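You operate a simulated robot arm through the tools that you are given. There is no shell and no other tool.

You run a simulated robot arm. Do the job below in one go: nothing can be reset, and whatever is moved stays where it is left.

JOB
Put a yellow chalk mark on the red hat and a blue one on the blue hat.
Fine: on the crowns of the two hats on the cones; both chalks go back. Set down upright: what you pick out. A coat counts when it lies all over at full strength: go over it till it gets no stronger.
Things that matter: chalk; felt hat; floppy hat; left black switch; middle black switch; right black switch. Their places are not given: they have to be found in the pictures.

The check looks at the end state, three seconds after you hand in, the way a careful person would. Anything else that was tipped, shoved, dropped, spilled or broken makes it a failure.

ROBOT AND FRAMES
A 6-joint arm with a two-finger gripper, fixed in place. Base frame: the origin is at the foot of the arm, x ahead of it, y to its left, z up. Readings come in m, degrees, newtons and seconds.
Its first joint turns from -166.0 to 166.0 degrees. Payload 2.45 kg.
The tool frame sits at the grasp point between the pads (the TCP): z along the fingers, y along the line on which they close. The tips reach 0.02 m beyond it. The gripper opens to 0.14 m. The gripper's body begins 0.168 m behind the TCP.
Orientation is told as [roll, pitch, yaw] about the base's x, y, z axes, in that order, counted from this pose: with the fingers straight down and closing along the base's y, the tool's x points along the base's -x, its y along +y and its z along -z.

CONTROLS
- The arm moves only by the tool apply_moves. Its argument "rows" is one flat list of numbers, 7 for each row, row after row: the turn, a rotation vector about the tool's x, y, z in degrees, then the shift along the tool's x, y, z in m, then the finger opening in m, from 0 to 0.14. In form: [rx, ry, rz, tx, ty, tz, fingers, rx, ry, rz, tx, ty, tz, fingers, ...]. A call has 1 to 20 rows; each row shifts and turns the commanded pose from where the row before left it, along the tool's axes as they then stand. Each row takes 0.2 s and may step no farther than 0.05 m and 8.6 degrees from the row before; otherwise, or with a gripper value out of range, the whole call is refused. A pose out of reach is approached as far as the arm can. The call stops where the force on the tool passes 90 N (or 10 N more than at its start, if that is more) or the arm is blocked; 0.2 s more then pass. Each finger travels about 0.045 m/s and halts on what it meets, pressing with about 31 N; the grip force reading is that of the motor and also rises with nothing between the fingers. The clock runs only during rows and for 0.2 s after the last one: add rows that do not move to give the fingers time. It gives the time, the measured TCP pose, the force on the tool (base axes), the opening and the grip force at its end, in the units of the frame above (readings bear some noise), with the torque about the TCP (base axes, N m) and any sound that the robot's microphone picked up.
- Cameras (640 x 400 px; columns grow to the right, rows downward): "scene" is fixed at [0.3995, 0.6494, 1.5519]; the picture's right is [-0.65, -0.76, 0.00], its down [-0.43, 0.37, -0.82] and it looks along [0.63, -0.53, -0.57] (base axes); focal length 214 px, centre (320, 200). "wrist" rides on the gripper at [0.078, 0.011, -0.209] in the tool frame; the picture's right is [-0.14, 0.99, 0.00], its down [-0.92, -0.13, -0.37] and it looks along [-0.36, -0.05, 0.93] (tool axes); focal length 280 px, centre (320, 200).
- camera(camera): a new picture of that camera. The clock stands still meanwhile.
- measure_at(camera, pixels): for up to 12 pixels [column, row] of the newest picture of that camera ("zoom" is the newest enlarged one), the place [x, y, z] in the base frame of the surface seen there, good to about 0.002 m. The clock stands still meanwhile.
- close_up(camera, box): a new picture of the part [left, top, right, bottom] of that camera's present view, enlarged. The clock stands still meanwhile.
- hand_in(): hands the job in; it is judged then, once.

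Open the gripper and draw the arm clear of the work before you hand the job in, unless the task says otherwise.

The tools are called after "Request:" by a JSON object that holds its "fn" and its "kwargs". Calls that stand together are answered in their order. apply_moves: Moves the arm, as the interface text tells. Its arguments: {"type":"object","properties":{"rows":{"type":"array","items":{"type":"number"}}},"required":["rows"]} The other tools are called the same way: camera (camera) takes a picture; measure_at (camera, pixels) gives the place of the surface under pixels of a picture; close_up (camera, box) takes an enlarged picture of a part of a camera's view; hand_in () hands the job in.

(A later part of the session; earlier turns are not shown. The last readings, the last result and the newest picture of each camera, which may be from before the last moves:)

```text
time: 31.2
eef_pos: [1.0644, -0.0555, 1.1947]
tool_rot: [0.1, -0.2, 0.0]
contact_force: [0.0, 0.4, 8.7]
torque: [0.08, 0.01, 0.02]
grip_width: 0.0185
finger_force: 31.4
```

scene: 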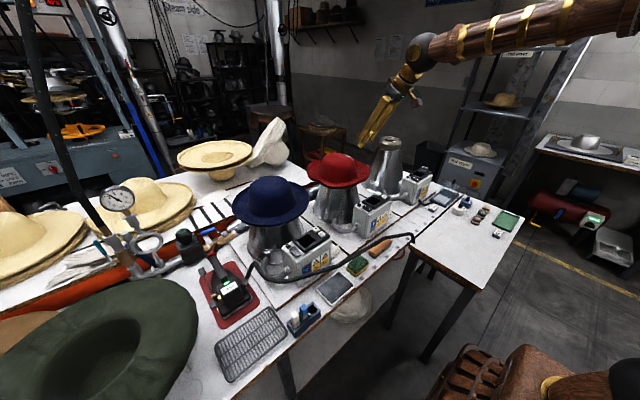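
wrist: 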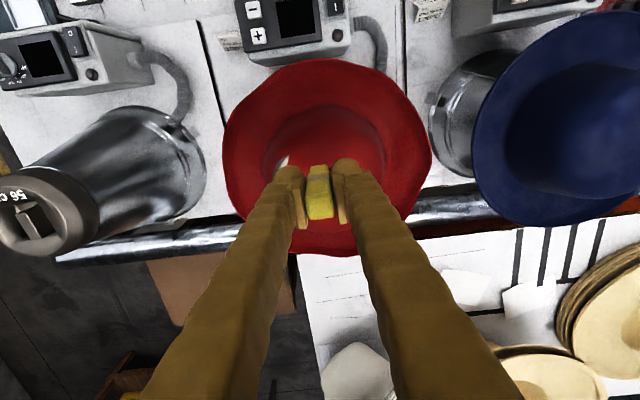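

Contact at 8.7 N, straight up. I back off 0.5 mm and read again to find a light pressure.

Request:
{"fn": "apply_moves", "kwargs": {"rows": [0, 0, 0, 0, 0, -0.0005, 0.01, 0, 0, 0, 0, 0, 0.0, 0.01, 0, 0, 0, 0, 0, 0.0, 0.01]}}

Request:
{"fn": "close_up", "kwargs": {"camera": "scene", "box": [310, 130, 370, 170]}}

```text
time: 32.0
eef_pos: [1.0623, -0.0552, 1.1947]
tool_rot: [0.2, 0.0, 0.0]
contact_force: [-1.0, 0.6, 2.9]
torque: [-0.02, 0.05, 0.01]
grip_width: 0.0188
finger_force: 31.4
```

```text
10.00 times, centred on (340, 150) of scene
```

zoom: 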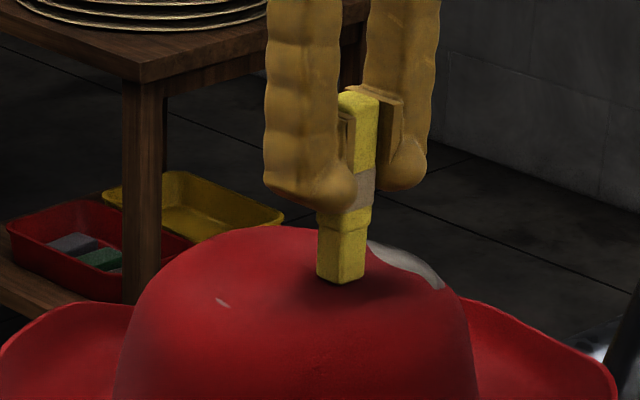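

About 3 N now. I draw one slow 12 mm stroke toward -y (the direction that would bring the hat back if it follows) and look at the hat.

Request:
{"fn": "apply_moves", "kwargs": {"rows": [0, 0, 0, 0, -0.002, 0, 0.01, 0, 0, 0, 0, -0.002, 0, 0.01, 0, 0, 0, 0, -0.002, 0, 0.01, 0, 0, 0, 0, -0.002, 0, 0.01, 0, 0, 0, 0, -0.002, 0, 0.01, 0, 0, 0, 0, -0.002, 0, 0.01]}}

Request:
{"fn": "close_up", "kwargs": {"camera": "scene", "box": [310, 130, 370, 170]}}

```text
time: 33.4
eef_pos: [1.0618, -0.0679, 1.1944]
tool_rot: [0.0, -0.2, 0.0]
contact_force: [1.1, 2.1, 6.9]
torque: [0.1, -0.04, -0.04]
grip_width: 0.0189
finger_force: 31.0
```

```text
10.00 times, centred on (340, 150) of scene
```

zoom: 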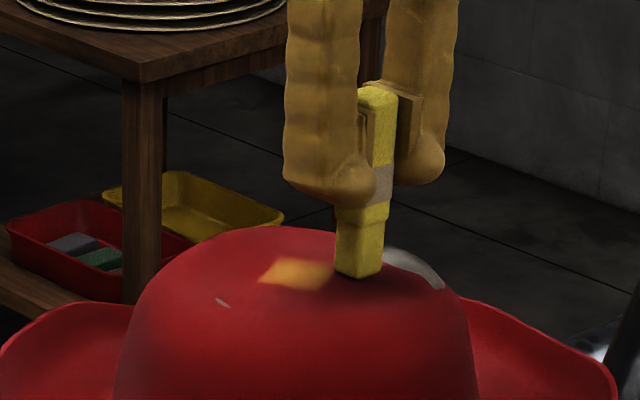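

A yellow-orange mark has appeared at (295,272) in the zoom while the hat stayed put (eyelet still at (222,302)). I measure where the mark lies compared with the chalk's contact.

Request:
{"fn": "measure_at", "kwargs": {"camera": "zoom", "pixels": [[295, 272], [262, 280], [272, 262], [328, 268], [322, 286], [335, 272], [380, 272], [358, 277]]}}

Request:
{"fn": "close_up", "kwargs": {"camera": "scene", "box": [325, 148, 355, 168]}}

Request:
{"fn": "close_up", "kwargs": {"camera": "wrist", "box": [250, 100, 390, 240]}}

```text
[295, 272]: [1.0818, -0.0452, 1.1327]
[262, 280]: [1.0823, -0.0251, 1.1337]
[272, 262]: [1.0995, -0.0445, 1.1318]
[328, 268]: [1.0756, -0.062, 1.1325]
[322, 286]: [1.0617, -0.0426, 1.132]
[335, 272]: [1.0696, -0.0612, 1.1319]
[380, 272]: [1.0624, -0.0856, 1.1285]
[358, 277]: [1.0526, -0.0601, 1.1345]
```

```text
16.00 times, centred on (340, 158) of scene
```

zoom: 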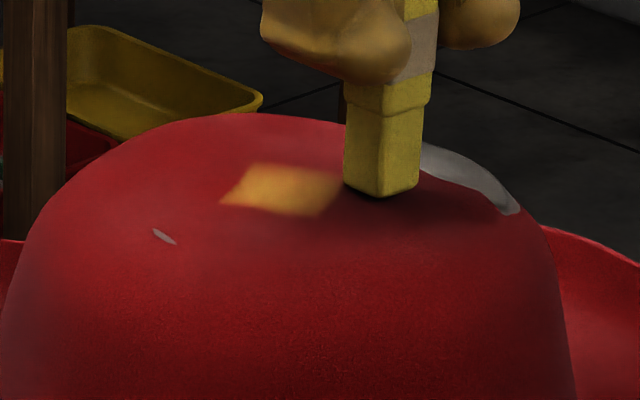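

```text
2.86 times, centred on (320, 170) of wrist
```

zoom: 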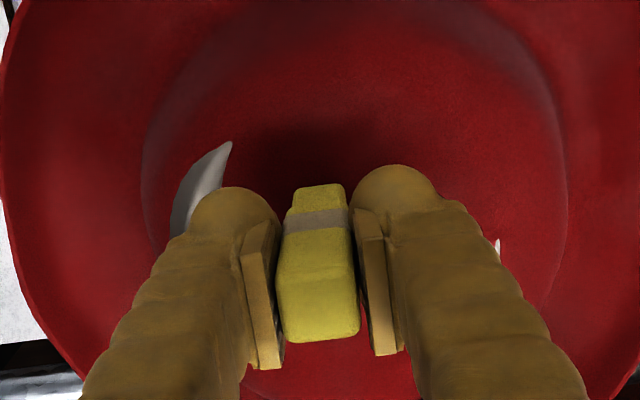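

The mark is a patch about 38 mm square centred near (1.081,-0.044). I will go over it with strokes only toward -y, lifting between them so that friction never pushes the hat further +y; I lift, return to y≈-0.028, x≈1.066 and set down lightly.

Request:
{"fn": "apply_moves", "kwargs": {"rows": [0, 0, 0, 0, 0, -0.005, 0.01, 0, 0, 0, -0.004, 0.02, 0, 0.01, 0, 0, 0, 0, 0.02, 0, 0.01, 0, 0, 0, 0, 0, 0.003, 0.01, 0, 0, 0, 0, 0, 0.0015, 0.01, 0, 0, 0, 0, 0, 0, 0.01]}}

Request:
{"fn": "close_up", "kwargs": {"camera": "scene", "box": [325, 148, 355, 168]}}

```text
time: 34.8
eef_pos: [1.0669, -0.027, 1.1943]
tool_rot: [0.2, 0.1, 0.0]
contact_force: [0.4, -0.8, 0.6]
torque: [0.01, 0.06, -0.01]
grip_width: 0.0189
finger_force: 31.2
```

```text
16.00 times, centred on (340, 158) of scene
```

zoom: 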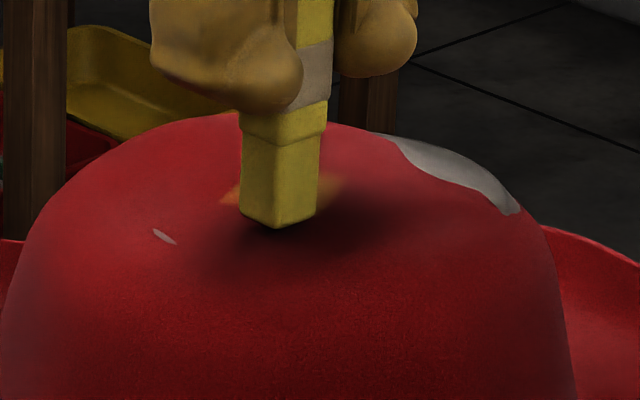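

Nearly no load here, so I lower 0.5 mm and stroke 36 mm toward -y.

Request:
{"fn": "apply_moves", "kwargs": {"rows": [0, 0, 0, 0, 0, 0.0005, 0.01, 0, 0, 0, 0, -0.004, 0, 0.01, 0, 0, 0, 0, -0.004, 0, 0.01, 0, 0, 0, 0, -0.004, 0, 0.01, 0, 0, 0, 0, -0.004, 0, 0.01, 0, 0, 0, 0, -0.004, 0, 0.01, 0, 0, 0, 0, -0.004, 0, 0.01, 0, 0, 0, 0, -0.004, 0, 0.01, 0, 0, 0, 0, -0.004, 0, 0.01, 0, 0, 0, 0, -0.004, 0, 0.01]}}

Request:
{"fn": "close_up", "kwargs": {"camera": "scene", "box": [325, 148, 355, 168]}}

```text
time: 37.0
eef_pos: [1.0658, -0.0635, 1.1943]
tool_rot: [0.1, -0.1, 0.0]
contact_force: [-0.6, 0.0, 0.1]
torque: [0.01, 0.0, 0.04]
grip_width: 0.0186
finger_force: 30.8
```

```text
16.00 times, centred on (340, 158) of scene
```

zoom: 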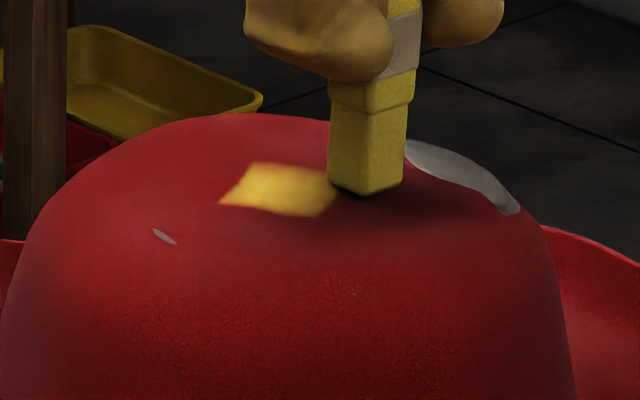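

The patch is now a stronger yellow and the hat has not moved. I repeat with a line 8 mm further back and 0.5 mm lower.

Request:
{"fn": "apply_moves", "kwargs": {"rows": [0, 0, 0, 0, 0, -0.005, 0.01, 0, 0, 0, -0.008, 0.02, 0, 0.01, 0, 0, 0, 0, 0.016, 0, 0.01, 0, 0, 0, 0, 0, 0.0035, 0.01, 0, 0, 0, 0, 0, 0.002, 0.01, 0, 0, 0, 0, -0.004, 0, 0.01, 0, 0, 0, 0, -0.004, 0, 0.01, 0, 0, 0, 0, -0.004, 0, 0.01, 0, 0, 0, 0, -0.004, 0, 0.01, 0, 0, 0, 0, -0.004, 0, 0.01, 0, 0, 0, 0, -0.004, 0, 0.01, 0, 0, 0, 0, -0.004, 0, 0.01, 0, 0, 0, 0, -0.004, 0, 0.01, 0, 0, 0, 0, -0.004, 0, 0.01]}}

Request:
{"fn": "close_up", "kwargs": {"camera": "scene", "box": [325, 148, 355, 168]}}

```text
time: 40.0
eef_pos: [1.0739, -0.0626, 1.1945]
tool_rot: [0.2, 0.0, 0.0]
contact_force: [1.1, 2.4, 9.8]
torque: [0.06, -0.02, 0.0]
grip_width: 0.0187
finger_force: 30.1
```

```text
16.00 times, centred on (340, 158) of scene
```

zoom: 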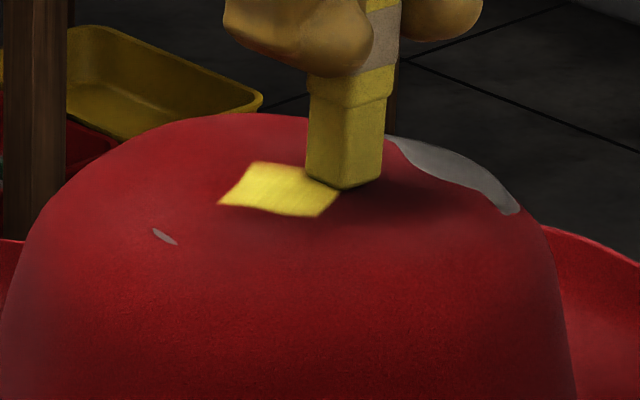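

The patch is now crisp yellow at about 10 N and the hat is still in place. I go over it again further back (x≈1.084 and 1.094), slightly lighter.

Request:
{"fn": "apply_moves", "kwargs": {"rows": [0, 0, 0, 0, 0, -0.005, 0.01, 0, 0, 0, -0.01, 0.02, 0, 0.01, 0, 0, 0, 0, 0.018, 0, 0.01, 0, 0, 0, 0, 0, 0.003, 0.01, 0, 0, 0, 0, 0, 0.0017, 0.01, 0, 0, 0, 0, -0.004, 0, 0.01, 0, 0, 0, 0, -0.004, 0, 0.01, 0, 0, 0, 0, -0.004, 0, 0.01, 0, 0, 0, 0, -0.004, 0, 0.01, 0, 0, 0, 0, -0.004, 0, 0.01, 0, 0, 0, 0, -0.004, 0, 0.01, 0, 0, 0, 0, -0.004, 0, 0.01, 0, 0, 0, 0, -0.004, 0, 0.01, 0, 0, 0, 0, -0.004, 0, 0.01]}}

Request:
{"fn": "close_up", "kwargs": {"camera": "scene", "box": [325, 148, 355, 168]}}

Request:
{"fn": "apply_moves", "kwargs": {"rows": [0, 0, 0, 0, 0, -0.005, 0.01, 0, 0, 0, -0.01, 0.02, 0, 0.01, 0, 0, 0, 0, 0.018, 0, 0.01, 0, 0, 0, 0, 0, 0.003, 0.01, 0, 0, 0, 0, 0, 0.002, 0.01, 0, 0, 0, 0, -0.004, 0, 0.01, 0, 0, 0, 0, -0.004, 0, 0.01, 0, 0, 0, 0, -0.004, 0, 0.01, 0, 0, 0, 0, -0.004, 0, 0.01, 0, 0, 0, 0, -0.004, 0, 0.01, 0, 0, 0, 0, -0.004, 0, 0.01, 0, 0, 0, 0, -0.004, 0, 0.01, 0, 0, 0, 0, -0.004, 0, 0.01, 0, 0, 0, 0, -0.004, 0, 0.01]}}

Request:
{"fn": "close_up", "kwargs": {"camera": "scene", "box": [325, 148, 355, 168]}}

```text
time: 43.0
eef_pos: [1.084, -0.0609, 1.1953]
tool_rot: [0.0, -0.1, 0.0]
contact_force: [0.6, 1.3, 4.7]
torque: [0.01, 0.0, -0.04]
grip_width: 0.0188
finger_force: 30.7
```

```text
16.00 times, centred on (340, 158) of scene
```

zoom: 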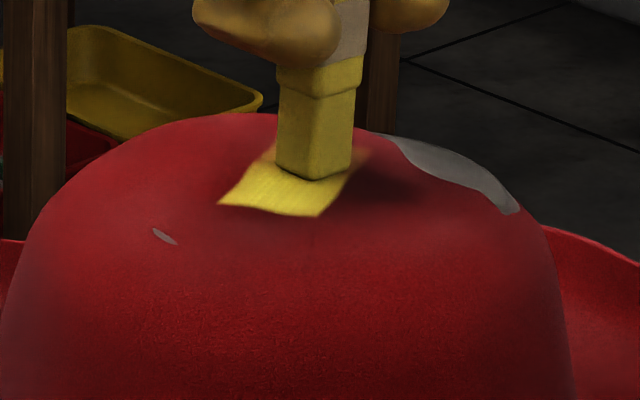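

```text
time: 46.0
eef_pos: [1.0943, -0.0588, 1.1945]
tool_rot: [0.1, 0.0, -0.1]
contact_force: [0.1, 2.5, 8.5]
torque: [0.08, 0.03, 0.01]
grip_width: 0.0187
finger_force: 31.1
```

```text
16.00 times, centred on (340, 158) of scene
```

zoom: 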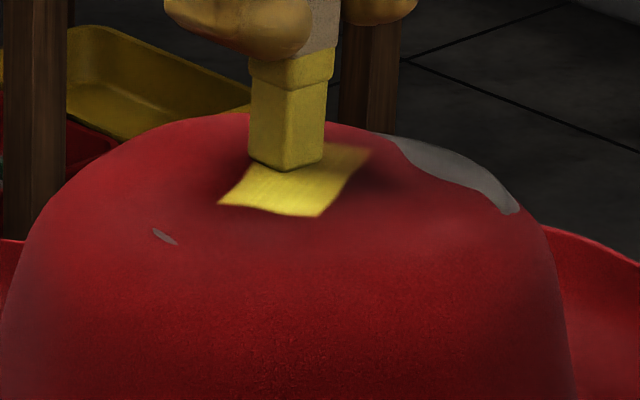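

The patch reaches farther right/back than I had seen, up to (370,150) in the zoom. I lift 60 mm and look at the whole patch.

Request:
{"fn": "apply_moves", "kwargs": {"rows": [0, 0, 0, 0, 0, -0.02, 0.01, 0, 0, 0, 0, 0, -0.04, 0.01, 0, 0, 0, 0.04, 0, 0, 0.01, 0, 0, 0, 0.04, 0, 0, 0.01, 0, 0, 0, 0, 0, 0, 0.01]}}

Request:
{"fn": "close_up", "kwargs": {"camera": "scene", "box": [325, 148, 355, 168]}}

Request:
{"fn": "close_up", "kwargs": {"camera": "wrist", "box": [200, 50, 440, 300]}}

Request:
{"fn": "close_up", "kwargs": {"camera": "scene", "box": [290, 140, 390, 200]}}

```text
time: 47.2
eef_pos: [1.0129, -0.06, 1.2537]
tool_rot: [0.2, 0.0, 0.0]
contact_force: [-0.6, 0.6, -0.8]
torque: [-0.01, 0.02, 0.03]
grip_width: 0.0187
finger_force: 31.0
```

```text
16.00 times, centred on (340, 158) of scene
```

zoom: 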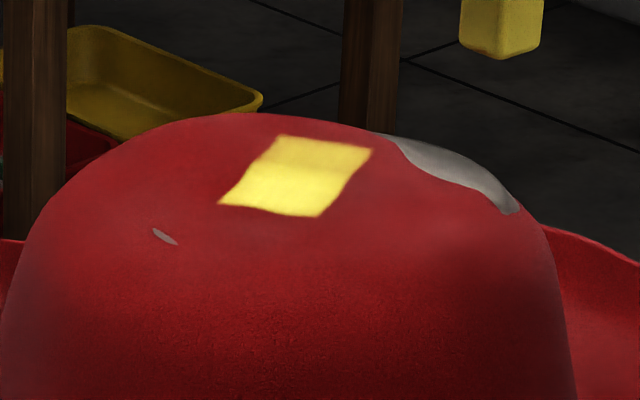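

```text
1.60 times, centred on (320, 175) of wrist
```

zoom: 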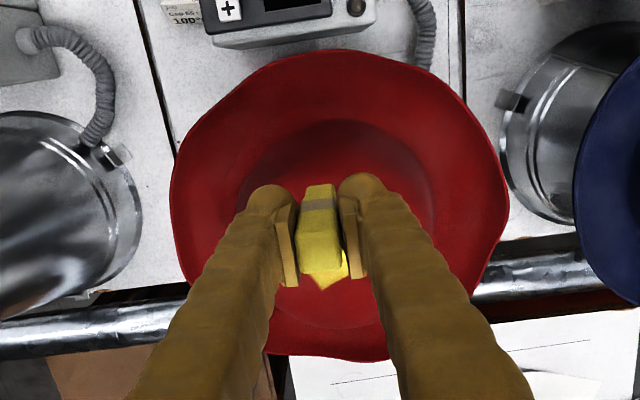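

```text
6.40 times, centred on (340, 170) of scene
```

zoom: 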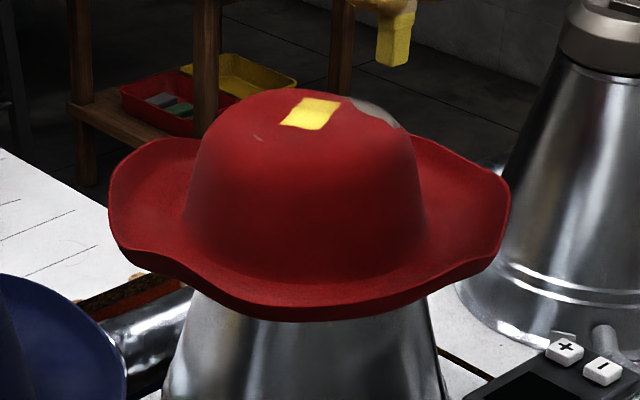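

The patch is solid with its back strip (around (325,155)) a shade darker than the front. I measure its corners and that strip.

Request:
{"fn": "close_up", "kwargs": {"camera": "scene", "box": [333, 152, 351, 164]}}

Request:
{"fn": "measure_at", "kwargs": {"camera": "zoom", "pixels": [[320, 200]]}}

```text
16.00 times, centred on (342, 158) of scene
```

zoom: 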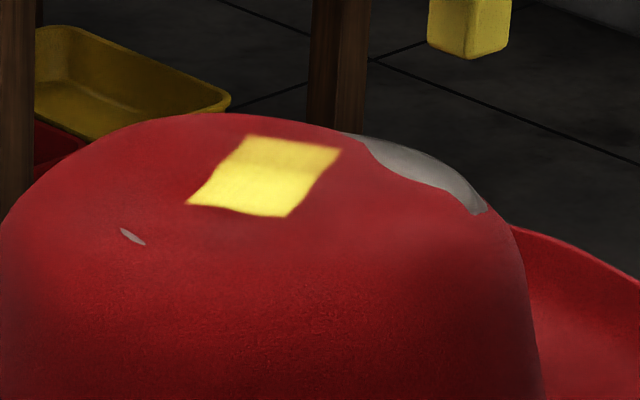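

```text
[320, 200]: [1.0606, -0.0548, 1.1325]
```

Request:
{"fn": "measure_at", "kwargs": {"camera": "zoom", "pixels": [[190, 202], [288, 214], [338, 150], [248, 138], [265, 178], [290, 155], [230, 170], [310, 178], [240, 205], [290, 143]]}}

```text
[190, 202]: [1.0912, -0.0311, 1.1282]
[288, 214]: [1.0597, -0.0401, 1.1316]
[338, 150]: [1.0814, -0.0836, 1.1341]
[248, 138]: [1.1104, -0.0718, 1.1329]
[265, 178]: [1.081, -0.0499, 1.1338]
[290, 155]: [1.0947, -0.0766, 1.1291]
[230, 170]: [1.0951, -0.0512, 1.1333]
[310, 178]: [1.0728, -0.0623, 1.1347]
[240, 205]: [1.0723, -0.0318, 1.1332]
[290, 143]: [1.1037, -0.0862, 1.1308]
```

The patch corners are about (1.091,-0.031), (1.060,-0.040), (1.081,-0.084), (1.110,-0.072), so its far -y end lies beyond my strokes. I go over that part, x≈1.084 from y -0.045 to -0.085, then x≈1.096.

Request:
{"fn": "apply_moves", "kwargs": {"rows": [0, 0, 0, -0.035, 0.007, 0.02, 0.01, 0, 0, 0, -0.035, 0.007, 0.02, 0.01, 0, 0, 0, 0, 0, 0.015, 0.01, 0, 0, 0, 0, 0, 0.004, 0.01, 0, 0, 0, 0, 0, 0.0007, 0.01, 0, 0, 0, 0, -0.004, 0, 0.01, 0, 0, 0, 0, -0.004, 0, 0.01, 0, 0, 0, 0, -0.004, 0, 0.01, 0, 0, 0, 0, -0.004, 0, 0.01, 0, 0, 0, 0, -0.004, 0, 0.01, 0, 0, 0, 0, -0.004, 0, 0.01, 0, 0, 0, 0, -0.004, 0, 0.01, 0, 0, 0, 0, -0.004, 0.0003, 0.01, 0, 0, 0, 0, -0.004, 0.0003, 0.01, 0, 0, 0, 0, -0.004, 0.0003, 0.01]}}

Request:
{"fn": "close_up", "kwargs": {"camera": "scene", "box": [333, 152, 351, 164]}}

```text
time: 50.4
eef_pos: [1.0839, -0.0849, 1.1937]
tool_rot: [0.1, -0.1, 0.0]
contact_force: [-0.5, 0.3, 0.4]
torque: [0.02, 0.0, 0.02]
grip_width: 0.0186
finger_force: 30.8
```

```text
16.00 times, centred on (342, 158) of scene
```

zoom: 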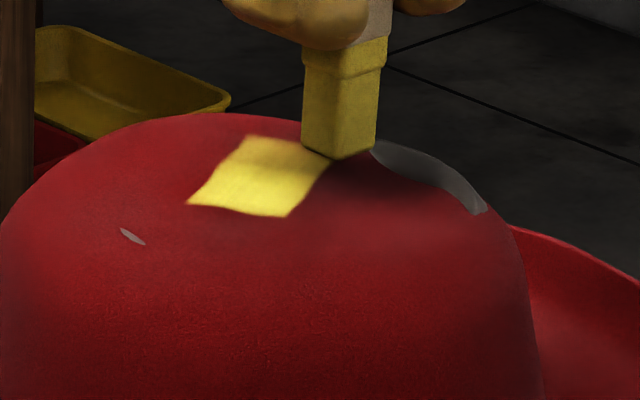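

The end of that stroke was unloaded because the crown dips there. I repeat at x≈1.095, lowering progressively along the stroke.

Request:
{"fn": "apply_moves", "kwargs": {"rows": [0, 0, 0, 0, 0, -0.005, 0.01, 0, 0, 0, -0.011, 0.02, 0, 0.01, 0, 0, 0, 0, 0.02, 0, 0.01, 0, 0, 0, 0, 0, 0.003, 0.01, 0, 0, 0, 0, 0, 0.0015, 0.01, 0, 0, 0, 0, -0.004, 0, 0.01, 0, 0, 0, 0, -0.004, 0.0, 0.01, 0, 0, 0, 0, -0.004, 0.0002, 0.01, 0, 0, 0, 0, -0.004, 0.0002, 0.01, 0, 0, 0, 0, -0.004, 0.0003, 0.01, 0, 0, 0, 0, -0.004, 0.0003, 0.01, 0, 0, 0, 0, -0.004, 0.0003, 0.01, 0, 0, 0, 0, -0.004, 0.0003, 0.01]}}

Request:
{"fn": "apply_moves", "kwargs": {"rows": [0, 0, 0, 0, -0.004, 0.0003, 0.01, 0, 0, 0, 0, -0.003, 0.0003, 0.01]}}

Request:
{"fn": "close_up", "kwargs": {"camera": "scene", "box": [333, 152, 351, 164]}}

```text
time: 53.2
eef_pos: [1.0952, -0.0763, 1.1942]
tool_rot: [0.1, -0.1, 0.0]
contact_force: [-0.2, 5.4, 16.1]
torque: [0.22, -0.02, 0.0]
grip_width: 0.0187
finger_force: 31.6
```

```text
time: 53.8
eef_pos: [1.0947, -0.0836, 1.1933]
tool_rot: [0.0, -0.2, 0.0]
contact_force: [0.3, 10.6, 27.8]
torque: [0.46, -0.04, 0.02]
grip_width: 0.019
finger_force: 31.1
```

```text
16.00 times, centred on (342, 158) of scene
```

zoom: 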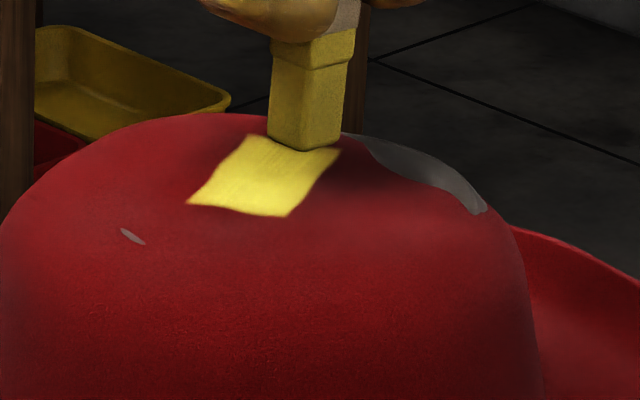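

That stroke built up to 28 N, more than I wanted, though the hat did not shift. I lift off, move back, and inspect the patch and the chalk in the fingers.

Request:
{"fn": "apply_moves", "kwargs": {"rows": [0, 0, 0, 0, 0, -0.01, 0.01, 0, 0, 0, 0, 0, -0.04, 0.01, 0, 0, 0, 0.04, 0, -0.02, 0.01, 0, 0, 0, 0.04, 0, 0, 0.01, 0, 0, 0, 0, 0, 0, 0.01]}}

Request:
{"fn": "close_up", "kwargs": {"camera": "scene", "box": [333, 152, 351, 164]}}

Request:
{"fn": "close_up", "kwargs": {"camera": "scene", "box": [320, 100, 400, 160]}}

Request:
{"fn": "close_up", "kwargs": {"camera": "wrist", "box": [250, 130, 390, 250]}}

```text
time: 55.0
eef_pos: [1.0143, -0.0839, 1.263]
tool_rot: [0.1, -0.1, 0.1]
contact_force: [0.5, 0.2, -0.6]
torque: [-0.01, 0.0, -0.01]
grip_width: 0.0189
finger_force: 30.8
```

```text
16.00 times, centred on (342, 158) of scene
```

zoom: 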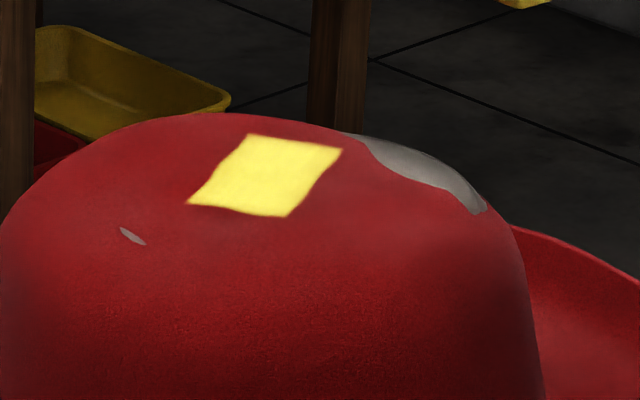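

```text
6.67 times, centred on (360, 130) of scene
```

zoom: 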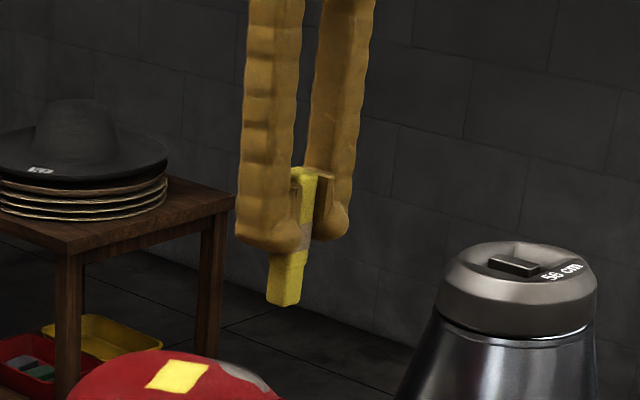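

```text
3.33 times, centred on (320, 190) of wrist
```

zoom: 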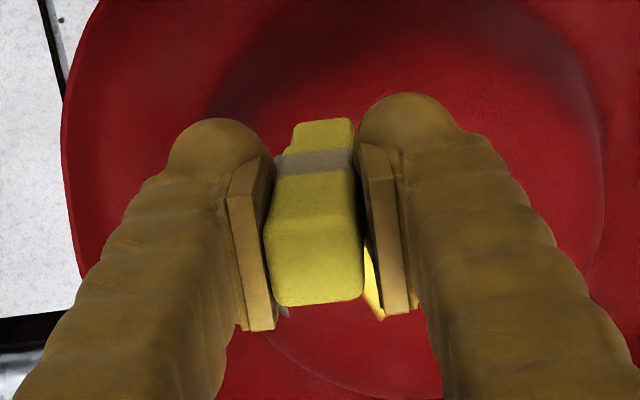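

The patch is uniformly bright yellow now. I make one more light pass through its middle (x≈1.078, y -0.036 to -0.082) to see whether it still gets stronger.

Request:
{"fn": "apply_moves", "kwargs": {"rows": [0, 0, 0, -0.032, 0.024, 0.02, 0.01, 0, 0, 0, -0.032, 0.024, 0.02, 0.01, 0, 0, 0, 0, 0, 0.02, 0.01, 0, 0, 0, 0, 0, 0.006, 0.01, 0, 0, 0, 0, 0, 0.0016, 0.01, 0, 0, 0, 0, -0.004, 0, 0.01, 0, 0, 0, 0, -0.004, 0.0, 0.01, 0, 0, 0, 0, -0.004, 0.0, 0.01, 0, 0, 0, 0, -0.004, 0.0, 0.01, 0, 0, 0, 0, -0.004, 0.0, 0.01, 0, 0, 0, 0, -0.004, 0.0001, 0.01, 0, 0, 0, 0, -0.004, 0.0002, 0.01, 0, 0, 0, 0, -0.004, 0.0002, 0.01, 0, 0, 0, 0, -0.004, 0.0002, 0.01, 0, 0, 0, 0, -0.004, 0.0002, 0.01, 0, 0, 0, 0, -0.004, 0.0002, 0.01]}}

Request:
{"fn": "apply_moves", "kwargs": {"rows": [0, 0, 0, 0, 0, -0.01, 0.01, 0, 0, 0, 0, 0, -0.04, 0.01, 0, 0, 0, 0.04, 0, -0.02, 0.01, 0, 0, 0, 0.04, 0, 0, 0.01, 0, 0, 0, 0, 0, 0, 0.01]}}

Request:
{"fn": "close_up", "kwargs": {"camera": "scene", "box": [333, 152, 351, 164]}}

```text
time: 58.4
eef_pos: [1.0797, -0.079, 1.1935]
tool_rot: [0.1, -0.1, 0.1]
contact_force: [0.8, 1.8, 1.3]
torque: [0.03, -0.02, 0.02]
grip_width: 0.0188
finger_force: 30.8
```

```text
time: 59.6
eef_pos: [0.9986, -0.0803, 1.2622]
tool_rot: [0.1, 0.0, 0.0]
contact_force: [-0.2, -0.3, -0.1]
torque: [-0.01, 0.02, 0.04]
grip_width: 0.019
finger_force: 31.1
```

```text
16.00 times, centred on (342, 158) of scene
```

zoom: 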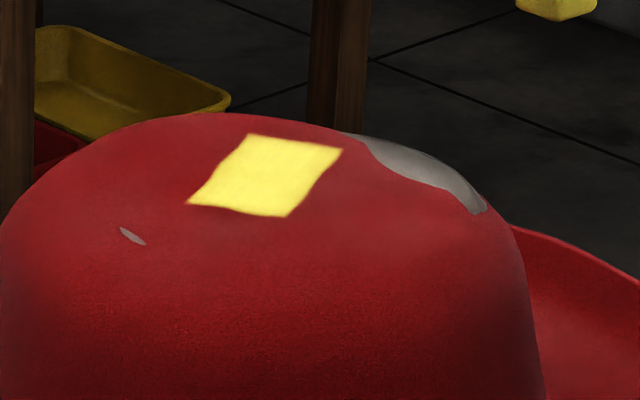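

A further pass changes nothing, so the yellow mark is at full strength. Now I return the chalk: back away in x to 0.708, and turn the tool to yaw 90 again.

Request:
{"fn": "apply_moves", "kwargs": {"rows": [0, 0, 0, 0.041543, 0, 0, 0.01, 0, 0, 0, 0.041543, 0, 0, 0.01, 0, 0, 0, 0.041543, 0, 0, 0.01, 0, 0, 0, 0.041543, 0, 0, 0.01, 0, 0, 0, 0.041543, 0, 0, 0.01, 0, 0, 0, 0.041543, 0, 0, 0.01, 0, 0, 0, 0.041542, 0, 0, 0.01, 0, 0, -8.5, 0, 0, 0, 0.01, 0, 0, -8.5, 0, 0, 0, 0.01, 0, 0, -8.5, 0, 0, 0, 0.01, 0, 0, -8.5, 0, 0, 0, 0.01, 0, 0, -8.5, 0, 0, 0, 0.01, 0, 0, -8.5, 0, 0, 0, 0.01, 0, 0, -8.5, 0, 0, 0, 0.01, 0, 0, -8.5, 0, 0, 0, 0.01, 0, 0, -8.5, 0, 0, 0, 0.01, 0, 0, -8.5, 0, 0, 0, 0.01, 0, 0, -5, 0, 0, 0, 0.01]}}

Request:
{"fn": "apply_moves", "kwargs": {"rows": [0, 0, 0, -0.045545, 0, 0, 0.01, 0, 0, 0, -0.045545, 0, 0, 0.01, 0, 0, 0, -0.045545, 0, 0, 0.01, 0, 0, 0, -0.045545, 0, 0, 0.01, 0, 0, 0, -0.045545, 0, 0, 0.01, 0, 0, 0, -0.045545, 0, 0, 0.01, 0, 0, 0, -0.045545, 0, 0, 0.01, 0, 0, 0, -0.045545, 0, 0, 0.01, 0, 0, 0, -0.045545, 0, 0, 0.01, 0, 0, 0, -0.045545, 0, 0, 0.01, 0, 0, 0, -0.04555, 0, 0, 0.01, 0, 0, 0, 0, 0, 0.04, 0.01, 0, 0, 0, 0, 0, 0.04, 0.01, 0, 0, 0, 0, 0, 0.04, 0.01, 0, 0, 0, 0, 0, 0.04, 0.01, 0, 0, 0, 0, 0, 0.04, 0.01, 0, 0, 0, 0, 0, 0.04, 0.01, 0, 0, 0, 0, 0, 0.0359, 0.01, 0, 0, 0, 0, 0, 0, 0.01]}}

Request:
{"fn": "close_up", "kwargs": {"camera": "wrist", "box": [250, 100, 390, 220]}}

Request:
{"fn": "close_up", "kwargs": {"camera": "scene", "box": [260, 240, 360, 340]}}

```text
time: 63.4
eef_pos: [0.7087, -0.0793, 1.2632]
tool_rot: [-0.1, -0.1, 90.1]
contact_force: [0.4, -0.9, 0.0]
torque: [0.01, 0.04, 0.0]
grip_width: 0.0186
finger_force: 31.1
```

```text
time: 67.4
eef_pos: [0.7102, 0.4222, 0.9874]
tool_rot: [-0.1, -0.1, 90.0]
contact_force: [0.7, -0.1, -0.7]
torque: [-0.02, -0.02, 0.0]
grip_width: 0.019
finger_force: 30.5
```

```text
3.33 times, centred on (320, 160) of wrist
```

zoom: 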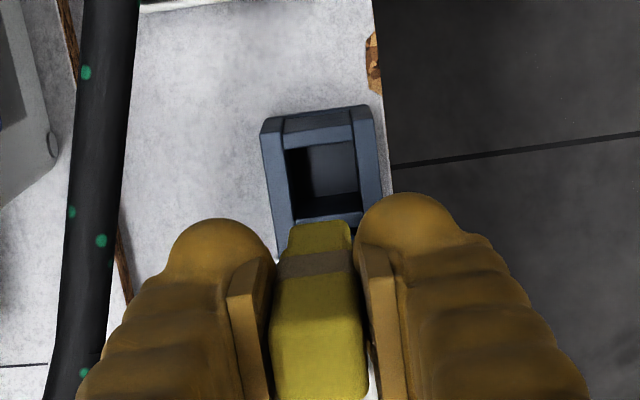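

```text
4.00 times, centred on (310, 290) of scene
```

zoom: 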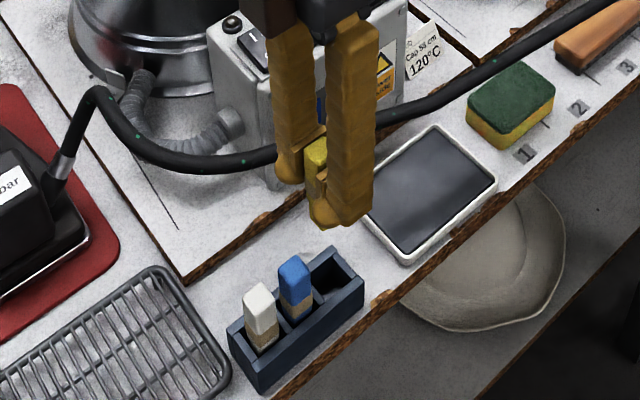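

The chalk hangs above its empty slot. I measure the chalk's lower end and the slot's walls in a fresh wrist close-up before lowering.

Request:
{"fn": "close_up", "kwargs": {"camera": "wrist", "box": [250, 100, 390, 220]}}

Request:
{"fn": "measure_at", "kwargs": {"camera": "zoom", "pixels": [[298, 230], [320, 228], [345, 228], [320, 222], [282, 150], [360, 142], [320, 130], [318, 112], [290, 205], [358, 205], [320, 216], [320, 165]]}}

```text
3.33 times, centred on (320, 160) of wrist
```

zoom: 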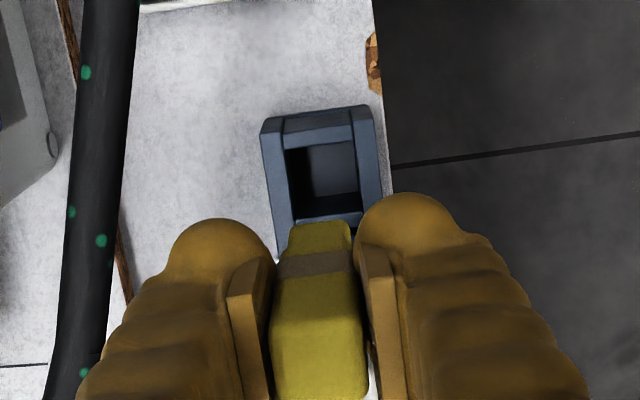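

```text
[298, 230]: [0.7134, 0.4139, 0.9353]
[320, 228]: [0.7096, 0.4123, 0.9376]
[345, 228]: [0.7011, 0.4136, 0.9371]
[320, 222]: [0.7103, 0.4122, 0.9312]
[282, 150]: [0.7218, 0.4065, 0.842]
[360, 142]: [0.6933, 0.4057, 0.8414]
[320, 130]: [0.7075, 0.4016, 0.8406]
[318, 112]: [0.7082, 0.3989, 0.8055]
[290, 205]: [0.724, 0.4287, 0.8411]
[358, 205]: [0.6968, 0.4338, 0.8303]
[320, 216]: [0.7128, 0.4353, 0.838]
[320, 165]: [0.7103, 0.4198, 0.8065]
```

Chalk (x 0.700–0.716, front face y≈0.413) lines up with the slot (x 0.697–0.722, y 0.405–0.434). I lower 0.117 m, slowing toward the bottom.

Request:
{"fn": "apply_moves", "kwargs": {"rows": [0, 0, 0, 0, 0, 0.03, 0.01, 0, 0, 0, 0, 0, 0.03, 0.01, 0, 0, 0, 0, 0, 0.02, 0.01, 0, 0, 0, 0, 0, 0.015, 0.01, 0, 0, 0, 0, 0, 0.012, 0.01, 0, 0, 0, 0, 0, 0.01, 0.01, 0, 0, 0, 0, 0, 0.0, 0.01]}}

Request:
{"fn": "close_up", "kwargs": {"camera": "scene", "box": [270, 260, 350, 340]}}

```text
time: 69.0
eef_pos: [0.7094, 0.4202, 0.8695]
tool_rot: [-0.2, -0.1, 90.0]
contact_force: [-0.3, -0.4, 0.2]
torque: [0.0, 0.01, 0.01]
grip_width: 0.0189
finger_force: 30.6
```

```text
5.00 times, centred on (310, 300) of scene
```

zoom: 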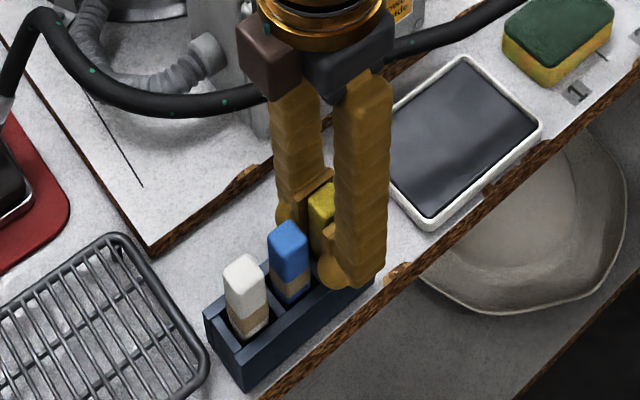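

The chalk went into its slot without load, about 3 mm above the floor. I lower 2 mm plus small steps and check for floor contact.

Request:
{"fn": "apply_moves", "kwargs": {"rows": [0, 0, 0, 0, 0, 0.002, 0.01, 0, 0, 0, 0, 0, 0.0, 0.01]}}

Request:
{"fn": "apply_moves", "kwargs": {"rows": [0, 0, 0, 0, 0, 0.001, 0.01, 0, 0, 0, 0, 0, 0.0, 0.01]}}

```text
time: 69.6
eef_pos: [0.7091, 0.4208, 0.8688]
tool_rot: [-0.1, -0.1, 90.0]
contact_force: [-1.2, -1.1, -0.1]
torque: [0.01, 0.02, -0.02]
grip_width: 0.0188
finger_force: 31.3
```

```text
time: 70.2
eef_pos: [0.709, 0.4212, 0.8668]
tool_rot: [-0.1, -0.1, 90.0]
contact_force: [-0.4, -1.0, 0.0]
torque: [0.0, 0.04, 0.05]
grip_width: 0.0188
finger_force: 30.4
```

At the original grasp height without contact yet; I ease down another 0.7 mm.

Request:
{"fn": "apply_moves", "kwargs": {"rows": [0, 0, 0, 0, 0, 0.0007, 0.01, 0, 0, 0, 0, 0, 0.0, 0.01]}}

```text
time: 70.8
eef_pos: [0.7079, 0.4216, 0.8662]
tool_rot: [-0.1, -0.1, 90.0]
contact_force: [-1.2, -0.1, -0.3]
torque: [-0.01, -0.03, 0.02]
grip_width: 0.0187
finger_force: 31.4
```

Any remaining gap is under a millimetre, so I release by opening to 0.04.

Request:
{"fn": "apply_moves", "kwargs": {"rows": [0, 0, 0, 0, 0, 0, 0.022, 0, 0, 0, 0, 0, 0, 0.03, 0, 0, 0, 0, 0, 0, 0.04, 0, 0, 0, 0, 0, 0, 0.04]}}

Request:
{"fn": "apply_moves", "kwargs": {"rows": [0, 0, 0, 0, 0, -0.02, 0.04, 0, 0, 0, 0, 0, -0.03, 0.04, 0, 0, 0, 0, 0, -0.04, 0.04, 0, 0, 0, -0.017, 0, -0.03, 0.04, 0, 0, 0, -0.017, 0, 0, 0.04, 0, 0, 0, 0, 0, 0, 0.04]}}

Request:
{"fn": "close_up", "kwargs": {"camera": "wrist", "box": [250, 100, 390, 220]}}

Request:
{"fn": "close_up", "kwargs": {"camera": "scene", "box": [270, 260, 350, 340]}}

```text
time: 71.8
eef_pos: [0.7092, 0.4227, 0.8676]
tool_rot: [-0.1, 0.0, 90.0]
contact_force: [-0.6, 0.3, 0.3]
torque: [0.0, -0.02, -0.03]
grip_width: 0.0402
finger_force: 0.0
```

```text
time: 73.2
eef_pos: [0.7094, 0.454, 0.9888]
tool_rot: [0.0, -0.1, 90.0]
contact_force: [0.6, -0.8, -0.9]
torque: [-0.02, -0.02, 0.0]
grip_width: 0.0399
finger_force: 0.1
```

```text
3.33 times, centred on (320, 160) of wrist
```

zoom: 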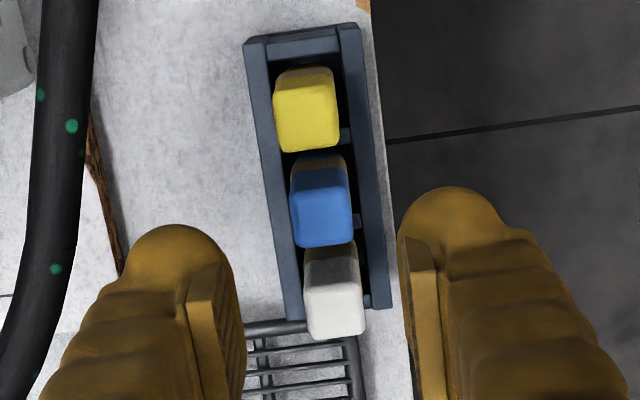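

```text
5.00 times, centred on (310, 300) of scene
```

zoom: 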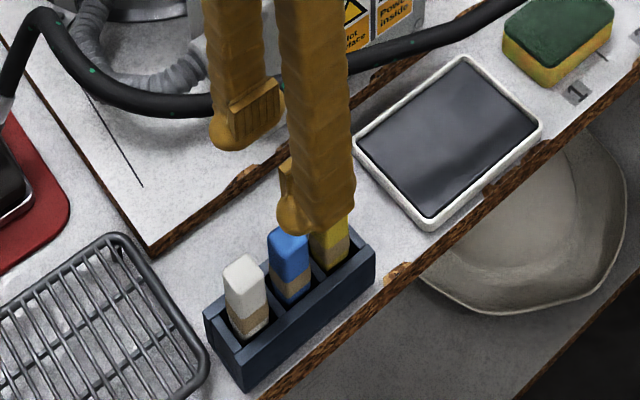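

Yellow stands upright in its slot. I measure the blue chalk's top (around (322,205) of the wrist zoom), its neighbours, and the hose.

Request:
{"fn": "close_up", "kwargs": {"camera": "wrist", "box": [250, 100, 390, 220]}}

Request:
{"fn": "measure_at", "kwargs": {"camera": "zoom", "pixels": [[297, 195], [347, 192], [300, 240], [349, 237], [322, 215], [280, 100], [333, 95], [307, 125], [310, 260], [358, 255], [335, 310], [310, 145]]}}

Request:
{"fn": "measure_at", "kwargs": {"camera": "zoom", "pixels": [[300, 175], [345, 172], [75, 180], [55, 270], [30, 330], [320, 243], [330, 255], [305, 150]]}}

```text
3.33 times, centred on (320, 160) of wrist
```

zoom: 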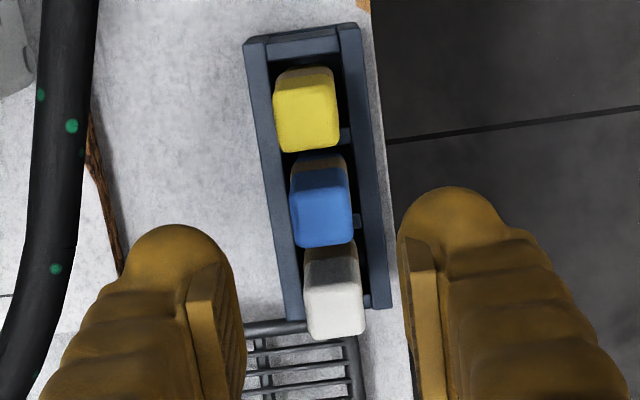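

```text
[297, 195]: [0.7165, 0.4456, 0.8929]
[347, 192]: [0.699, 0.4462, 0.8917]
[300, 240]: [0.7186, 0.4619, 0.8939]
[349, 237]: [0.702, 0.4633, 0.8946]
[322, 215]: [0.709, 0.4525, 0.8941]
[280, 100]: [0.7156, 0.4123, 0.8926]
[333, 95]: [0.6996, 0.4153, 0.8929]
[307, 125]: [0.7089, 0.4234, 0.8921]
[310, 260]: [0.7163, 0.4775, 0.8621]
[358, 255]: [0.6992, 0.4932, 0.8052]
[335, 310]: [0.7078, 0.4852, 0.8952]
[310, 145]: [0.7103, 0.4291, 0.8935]
```

```text
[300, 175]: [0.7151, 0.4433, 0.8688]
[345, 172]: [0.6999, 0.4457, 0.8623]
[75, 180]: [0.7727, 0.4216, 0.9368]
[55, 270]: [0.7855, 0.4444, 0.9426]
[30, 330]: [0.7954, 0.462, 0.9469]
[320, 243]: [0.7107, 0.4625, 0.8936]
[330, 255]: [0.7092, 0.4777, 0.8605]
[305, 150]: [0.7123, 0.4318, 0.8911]
```

Blue top spans x 0.699–0.718, y 0.445–0.463, with white starting at 0.478 and yellow ending at 0.432, so there is room. I descend to the same grasp height.

Request:
{"fn": "apply_moves", "kwargs": {"rows": [0, 0, 0, 0.0008, 0, 0.03, 0.04, 0, 0, 0, 0, 0, 0.03, 0.04, 0, 0, 0, 0, 0, 0.02, 0.04, 0, 0, 0, 0, 0, 0.02, 0.04, 0, 0, 0, 0, 0, 0.0193, 0.04, 0, 0, 0, 0, 0, 0, 0.04]}}

Request:
{"fn": "close_up", "kwargs": {"camera": "wrist", "box": [250, 100, 390, 220]}}

Request:
{"fn": "close_up", "kwargs": {"camera": "scene", "box": [270, 260, 350, 340]}}

```text
time: 74.6
eef_pos: [0.7082, 0.4542, 0.8684]
tool_rot: [-0.1, -0.1, 89.9]
contact_force: [-0.6, -0.2, 0.5]
torque: [0.0, 0.03, 0.01]
grip_width: 0.04
finger_force: 0.0
```

```text
3.33 times, centred on (320, 160) of wrist
```

zoom: 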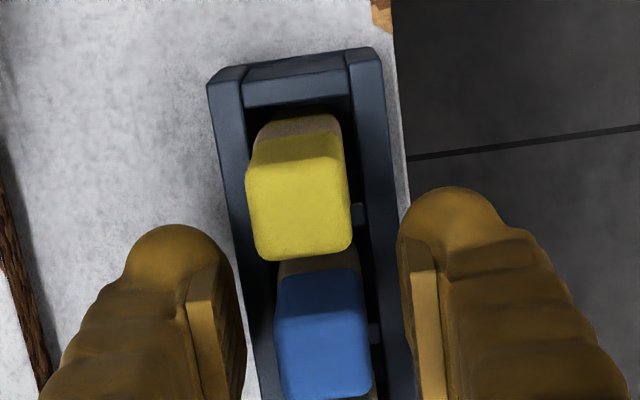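

```text
5.00 times, centred on (310, 300) of scene
```

zoom: 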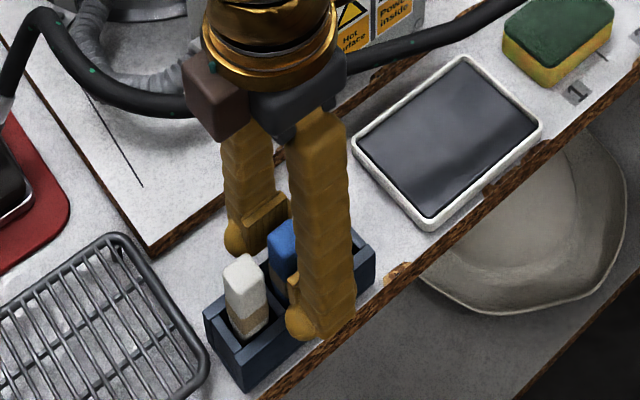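

The fingers straddle the blue chalk only. I close on it and lift straight up.

Request:
{"fn": "apply_moves", "kwargs": {"rows": [0, 0, 0, 0, 0, 0, 0.03, 0, 0, 0, 0, 0, 0, 0.02, 0, 0, 0, 0, 0, 0, 0.012, 0, 0, 0, 0, 0, 0, 0.01, 0, 0, 0, 0, 0, 0, 0.01]}}

Request:
{"fn": "apply_moves", "kwargs": {"rows": [0, 0, 0, 0, 0, -0.015, 0.01, 0, 0, 0, 0, 0, -0.02, 0.01, 0, 0, 0, 0, 0, -0.025, 0.01, 0, 0, 0, 0, 0, -0.035, 0.01, 0, 0, 0, 0, 0, -0.035, 0.01, 0, 0, 0, 0, 0, -0.035, 0.01, 0, 0, 0, 0, 0, -0.035, 0.01, 0, 0, 0, 0, 0, 0, 0.01]}}

Request:
{"fn": "close_up", "kwargs": {"camera": "scene", "box": [250, 200, 360, 340]}}

Request:
{"fn": "close_up", "kwargs": {"camera": "wrist", "box": [230, 80, 420, 240]}}

```text
time: 75.8
eef_pos: [0.7107, 0.4545, 0.8687]
tool_rot: [-0.1, -0.1, 90.0]
contact_force: [-0.6, 0.2, 1.3]
torque: [-0.05, -0.01, -0.03]
grip_width: 0.0187
finger_force: 30.9
```

```text
time: 77.6
eef_pos: [0.7086, 0.4554, 1.0671]
tool_rot: [0.0, -0.1, 90.1]
contact_force: [0.1, 1.0, -0.1]
torque: [-0.01, -0.01, 0.01]
grip_width: 0.0188
finger_force: 31.1
```

```text
2.86 times, centred on (305, 270) of scene
```

zoom: 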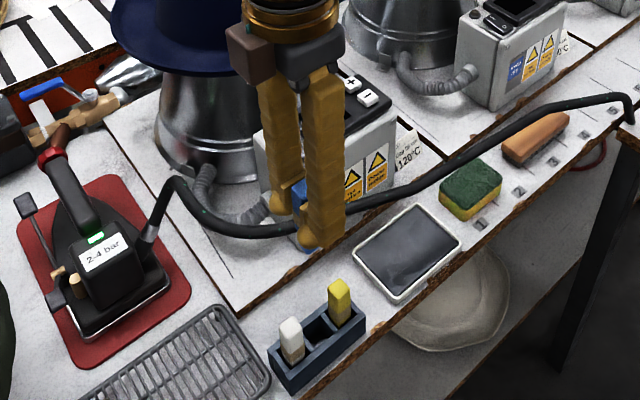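

```text
2.50 times, centred on (325, 160) of wrist
```

zoom: 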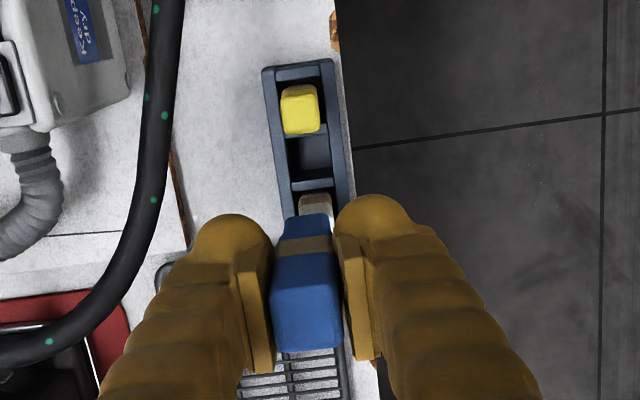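

The blue chalk is up and the other two stand. I raise to z≈1.27, turn the tool to yaw 0, then move toward the blue crown at a safe height.

Request:
{"fn": "apply_moves", "kwargs": {"rows": [0, 0, 0, 0, 0, -0.04, 0.01, 0, 0, 0, 0, 0, -0.04, 0.01, 0, 0, 0, 0, 0, -0.04, 0.01, 0, 0, 0, 0, 0, -0.04, 0.01, 0, 0, 0, 0, 0, -0.04, 0.01, 0, 0, 8.5, 0, 0, 0, 0.01, 0, 0, 8.5, 0, 0, 0, 0.01, 0, 0, 8.5, 0, 0, 0, 0.01, 0, 0, 8.5, 0, 0, 0, 0.01, 0, 0, 8.5, 0, 0, 0, 0.01, 0, 0, 8.5, 0, 0, 0, 0.01, 0, 0, 8.5, 0, 0, 0, 0.01, 0, 0, 8.5, 0, 0, 0, 0.01, 0, 0, 8.5, 0, 0, 0, 0.01, 0, 0, 8.5, 0, 0, 0, 0.01, 0, 0, 5, 0, 0, 0, 0.01]}}

Request:
{"fn": "apply_moves", "kwargs": {"rows": [0, 0, 0, -0.04, -0.017, 0, 0.01, 0, 0, 0, -0.04, -0.017, 0, 0.01, 0, 0, 0, -0.04, -0.017, 0, 0.01, 0, 0, 0, -0.04, -0.017, 0, 0.01, 0, 0, 0, -0.04, -0.017, 0, 0.01, 0, 0, 0, -0.04, -0.017, 0, 0.01, 0, 0, 0, -0.04, -0.013, 0, 0.01, 0, 0, 0, 0, 0, 0, 0.01]}}

Request:
{"fn": "camera", "kwargs": {"camera": "wrist"}}

Request:
{"fn": "close_up", "kwargs": {"camera": "scene", "box": [220, 140, 340, 230]}}

```text
time: 81.0
eef_pos: [0.708, 0.4537, 1.2678]
tool_rot: [0.0, -0.1, -0.1]
contact_force: [-0.6, -0.2, -0.9]
torque: [0.0, 0.02, -0.01]
grip_width: 0.0188
finger_force: 31.2
```

```text
time: 82.8
eef_pos: [0.9888, 0.3365, 1.2684]
tool_rot: [-0.1, 0.0, 0.0]
contact_force: [-0.2, 0.6, -0.6]
torque: [0.0, 0.0, -0.01]
grip_width: 0.0188
finger_force: 31.1
```

```text
taken
```

wrist: 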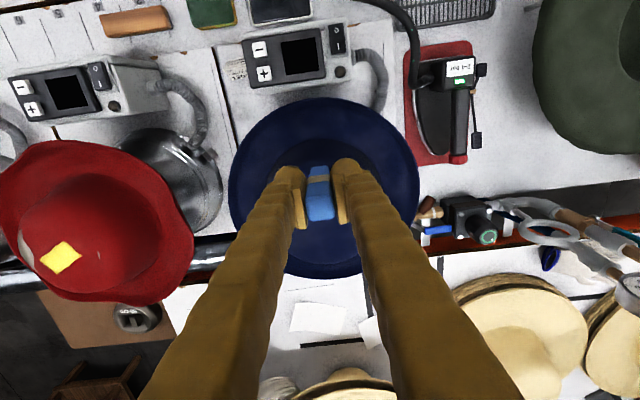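

```text
4.44 times, centred on (280, 185) of scene
```

zoom: 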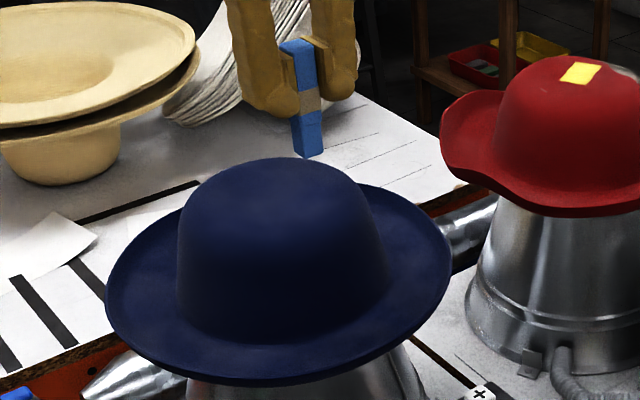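

Here the wrist camera sees the blue brim's full outline: left (231,190), right (416,180), top (316,101), bottom (322,275). I measure those to find the hat's centre.

Request:
{"fn": "measure_at", "kwargs": {"camera": "wrist", "pixels": [[233, 190], [414, 180], [316, 103], [322, 273], [250, 240], [395, 240], [260, 125], [390, 120], [60, 256], [20, 240], [320, 240], [285, 150]]}}

Request:
{"fn": "measure_at", "kwargs": {"camera": "zoom", "pixels": [[280, 165], [250, 175], [310, 175], [280, 190], [240, 195], [330, 195], [280, 205], [215, 200], [345, 205], [210, 260], [380, 260], [300, 290]]}}

```text
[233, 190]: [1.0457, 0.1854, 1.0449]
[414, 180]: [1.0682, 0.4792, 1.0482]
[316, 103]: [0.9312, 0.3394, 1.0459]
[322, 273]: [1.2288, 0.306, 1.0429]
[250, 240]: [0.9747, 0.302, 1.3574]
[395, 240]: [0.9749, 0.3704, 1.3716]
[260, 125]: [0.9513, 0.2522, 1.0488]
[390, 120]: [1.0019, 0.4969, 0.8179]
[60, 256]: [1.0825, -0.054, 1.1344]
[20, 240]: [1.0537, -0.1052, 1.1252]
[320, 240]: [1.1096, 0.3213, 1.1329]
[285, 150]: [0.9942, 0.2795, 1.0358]
```

```text
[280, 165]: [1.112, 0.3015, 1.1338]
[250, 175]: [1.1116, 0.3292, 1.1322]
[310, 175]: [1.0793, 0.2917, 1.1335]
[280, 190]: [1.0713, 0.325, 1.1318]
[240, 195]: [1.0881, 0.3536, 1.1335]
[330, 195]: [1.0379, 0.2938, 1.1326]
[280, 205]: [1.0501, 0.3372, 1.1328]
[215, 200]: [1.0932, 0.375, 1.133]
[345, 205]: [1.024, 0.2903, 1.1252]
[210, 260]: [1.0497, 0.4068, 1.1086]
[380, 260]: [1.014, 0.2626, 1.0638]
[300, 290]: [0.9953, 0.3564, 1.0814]
```

The blue brim spans y 0.184–0.480 and x 0.930–1.231, so the crown centre is (1.080, 0.332) at z≈1.133. I move out to x≈1.07 at this height to test reach with the tool vertical.

Request:
{"fn": "apply_moves", "kwargs": {"rows": [0, 0, 0, -0.03, 0.004, 0, 0.01, 0, 0, 0, -0.03, 0.004, 0, 0.01, 0, 0, 0, -0.02, 0.006, 0, 0.01, 0, 0, 0, 0, 0, 0, 0.01]}}

```text
time: 83.8
eef_pos: [1.0426, 0.3439, 1.2529]
tool_rot: [0.2, -0.1, 0.0]
contact_force: [0.5, 0.3, -0.8]
torque: [0.01, 0.02, -0.02]
grip_width: 0.0188
finger_force: 30.6
out of reach, approached as far as the arm can: row 2, 3
```

Vertical reach ends near radius 1.10 here, so I tilt the tool outward by 12° to gain reach and read the pose again.

Request:
{"fn": "apply_moves", "kwargs": {"rows": [0, -6, 0, 0, 0, 0, 0.01, 0, -6, 0, 0, 0, 0, 0.01, 0, 0, 0, 0, 0, 0, 0.01, 0, 0, 0, 0, 0, 0, 0.01]}}

```text
time: 84.8
eef_pos: [1.0434, 0.3434, 1.254]
tool_rot: [0.1, -12.1, 0.1]
contact_force: [-0.2, 0.5, -0.2]
torque: [0.01, 0.02, 0.0]
grip_width: 0.0185
finger_force: 30.9
```

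The pose was kept at (1.043, 0.343, 1.254) with 12° tilt. I now test moving outward 50 mm at this height.

Request:
{"fn": "apply_moves", "kwargs": {"rows": [0, 0, 0, -0.0245, 0, 0.0052, 0.01, 0, 0, 0, -0.0245, 0, 0.0052, 0.01, 0, 0, 0, 0, 0, 0, 0.01]}}

```text
time: 85.6
eef_pos: [1.092, 0.3447, 1.2521]
tool_rot: [0.1, -12.1, 0.0]
contact_force: [-1.4, 0.3, -0.6]
torque: [0.03, 0.01, 0.01]
grip_width: 0.0188
finger_force: 30.9
```

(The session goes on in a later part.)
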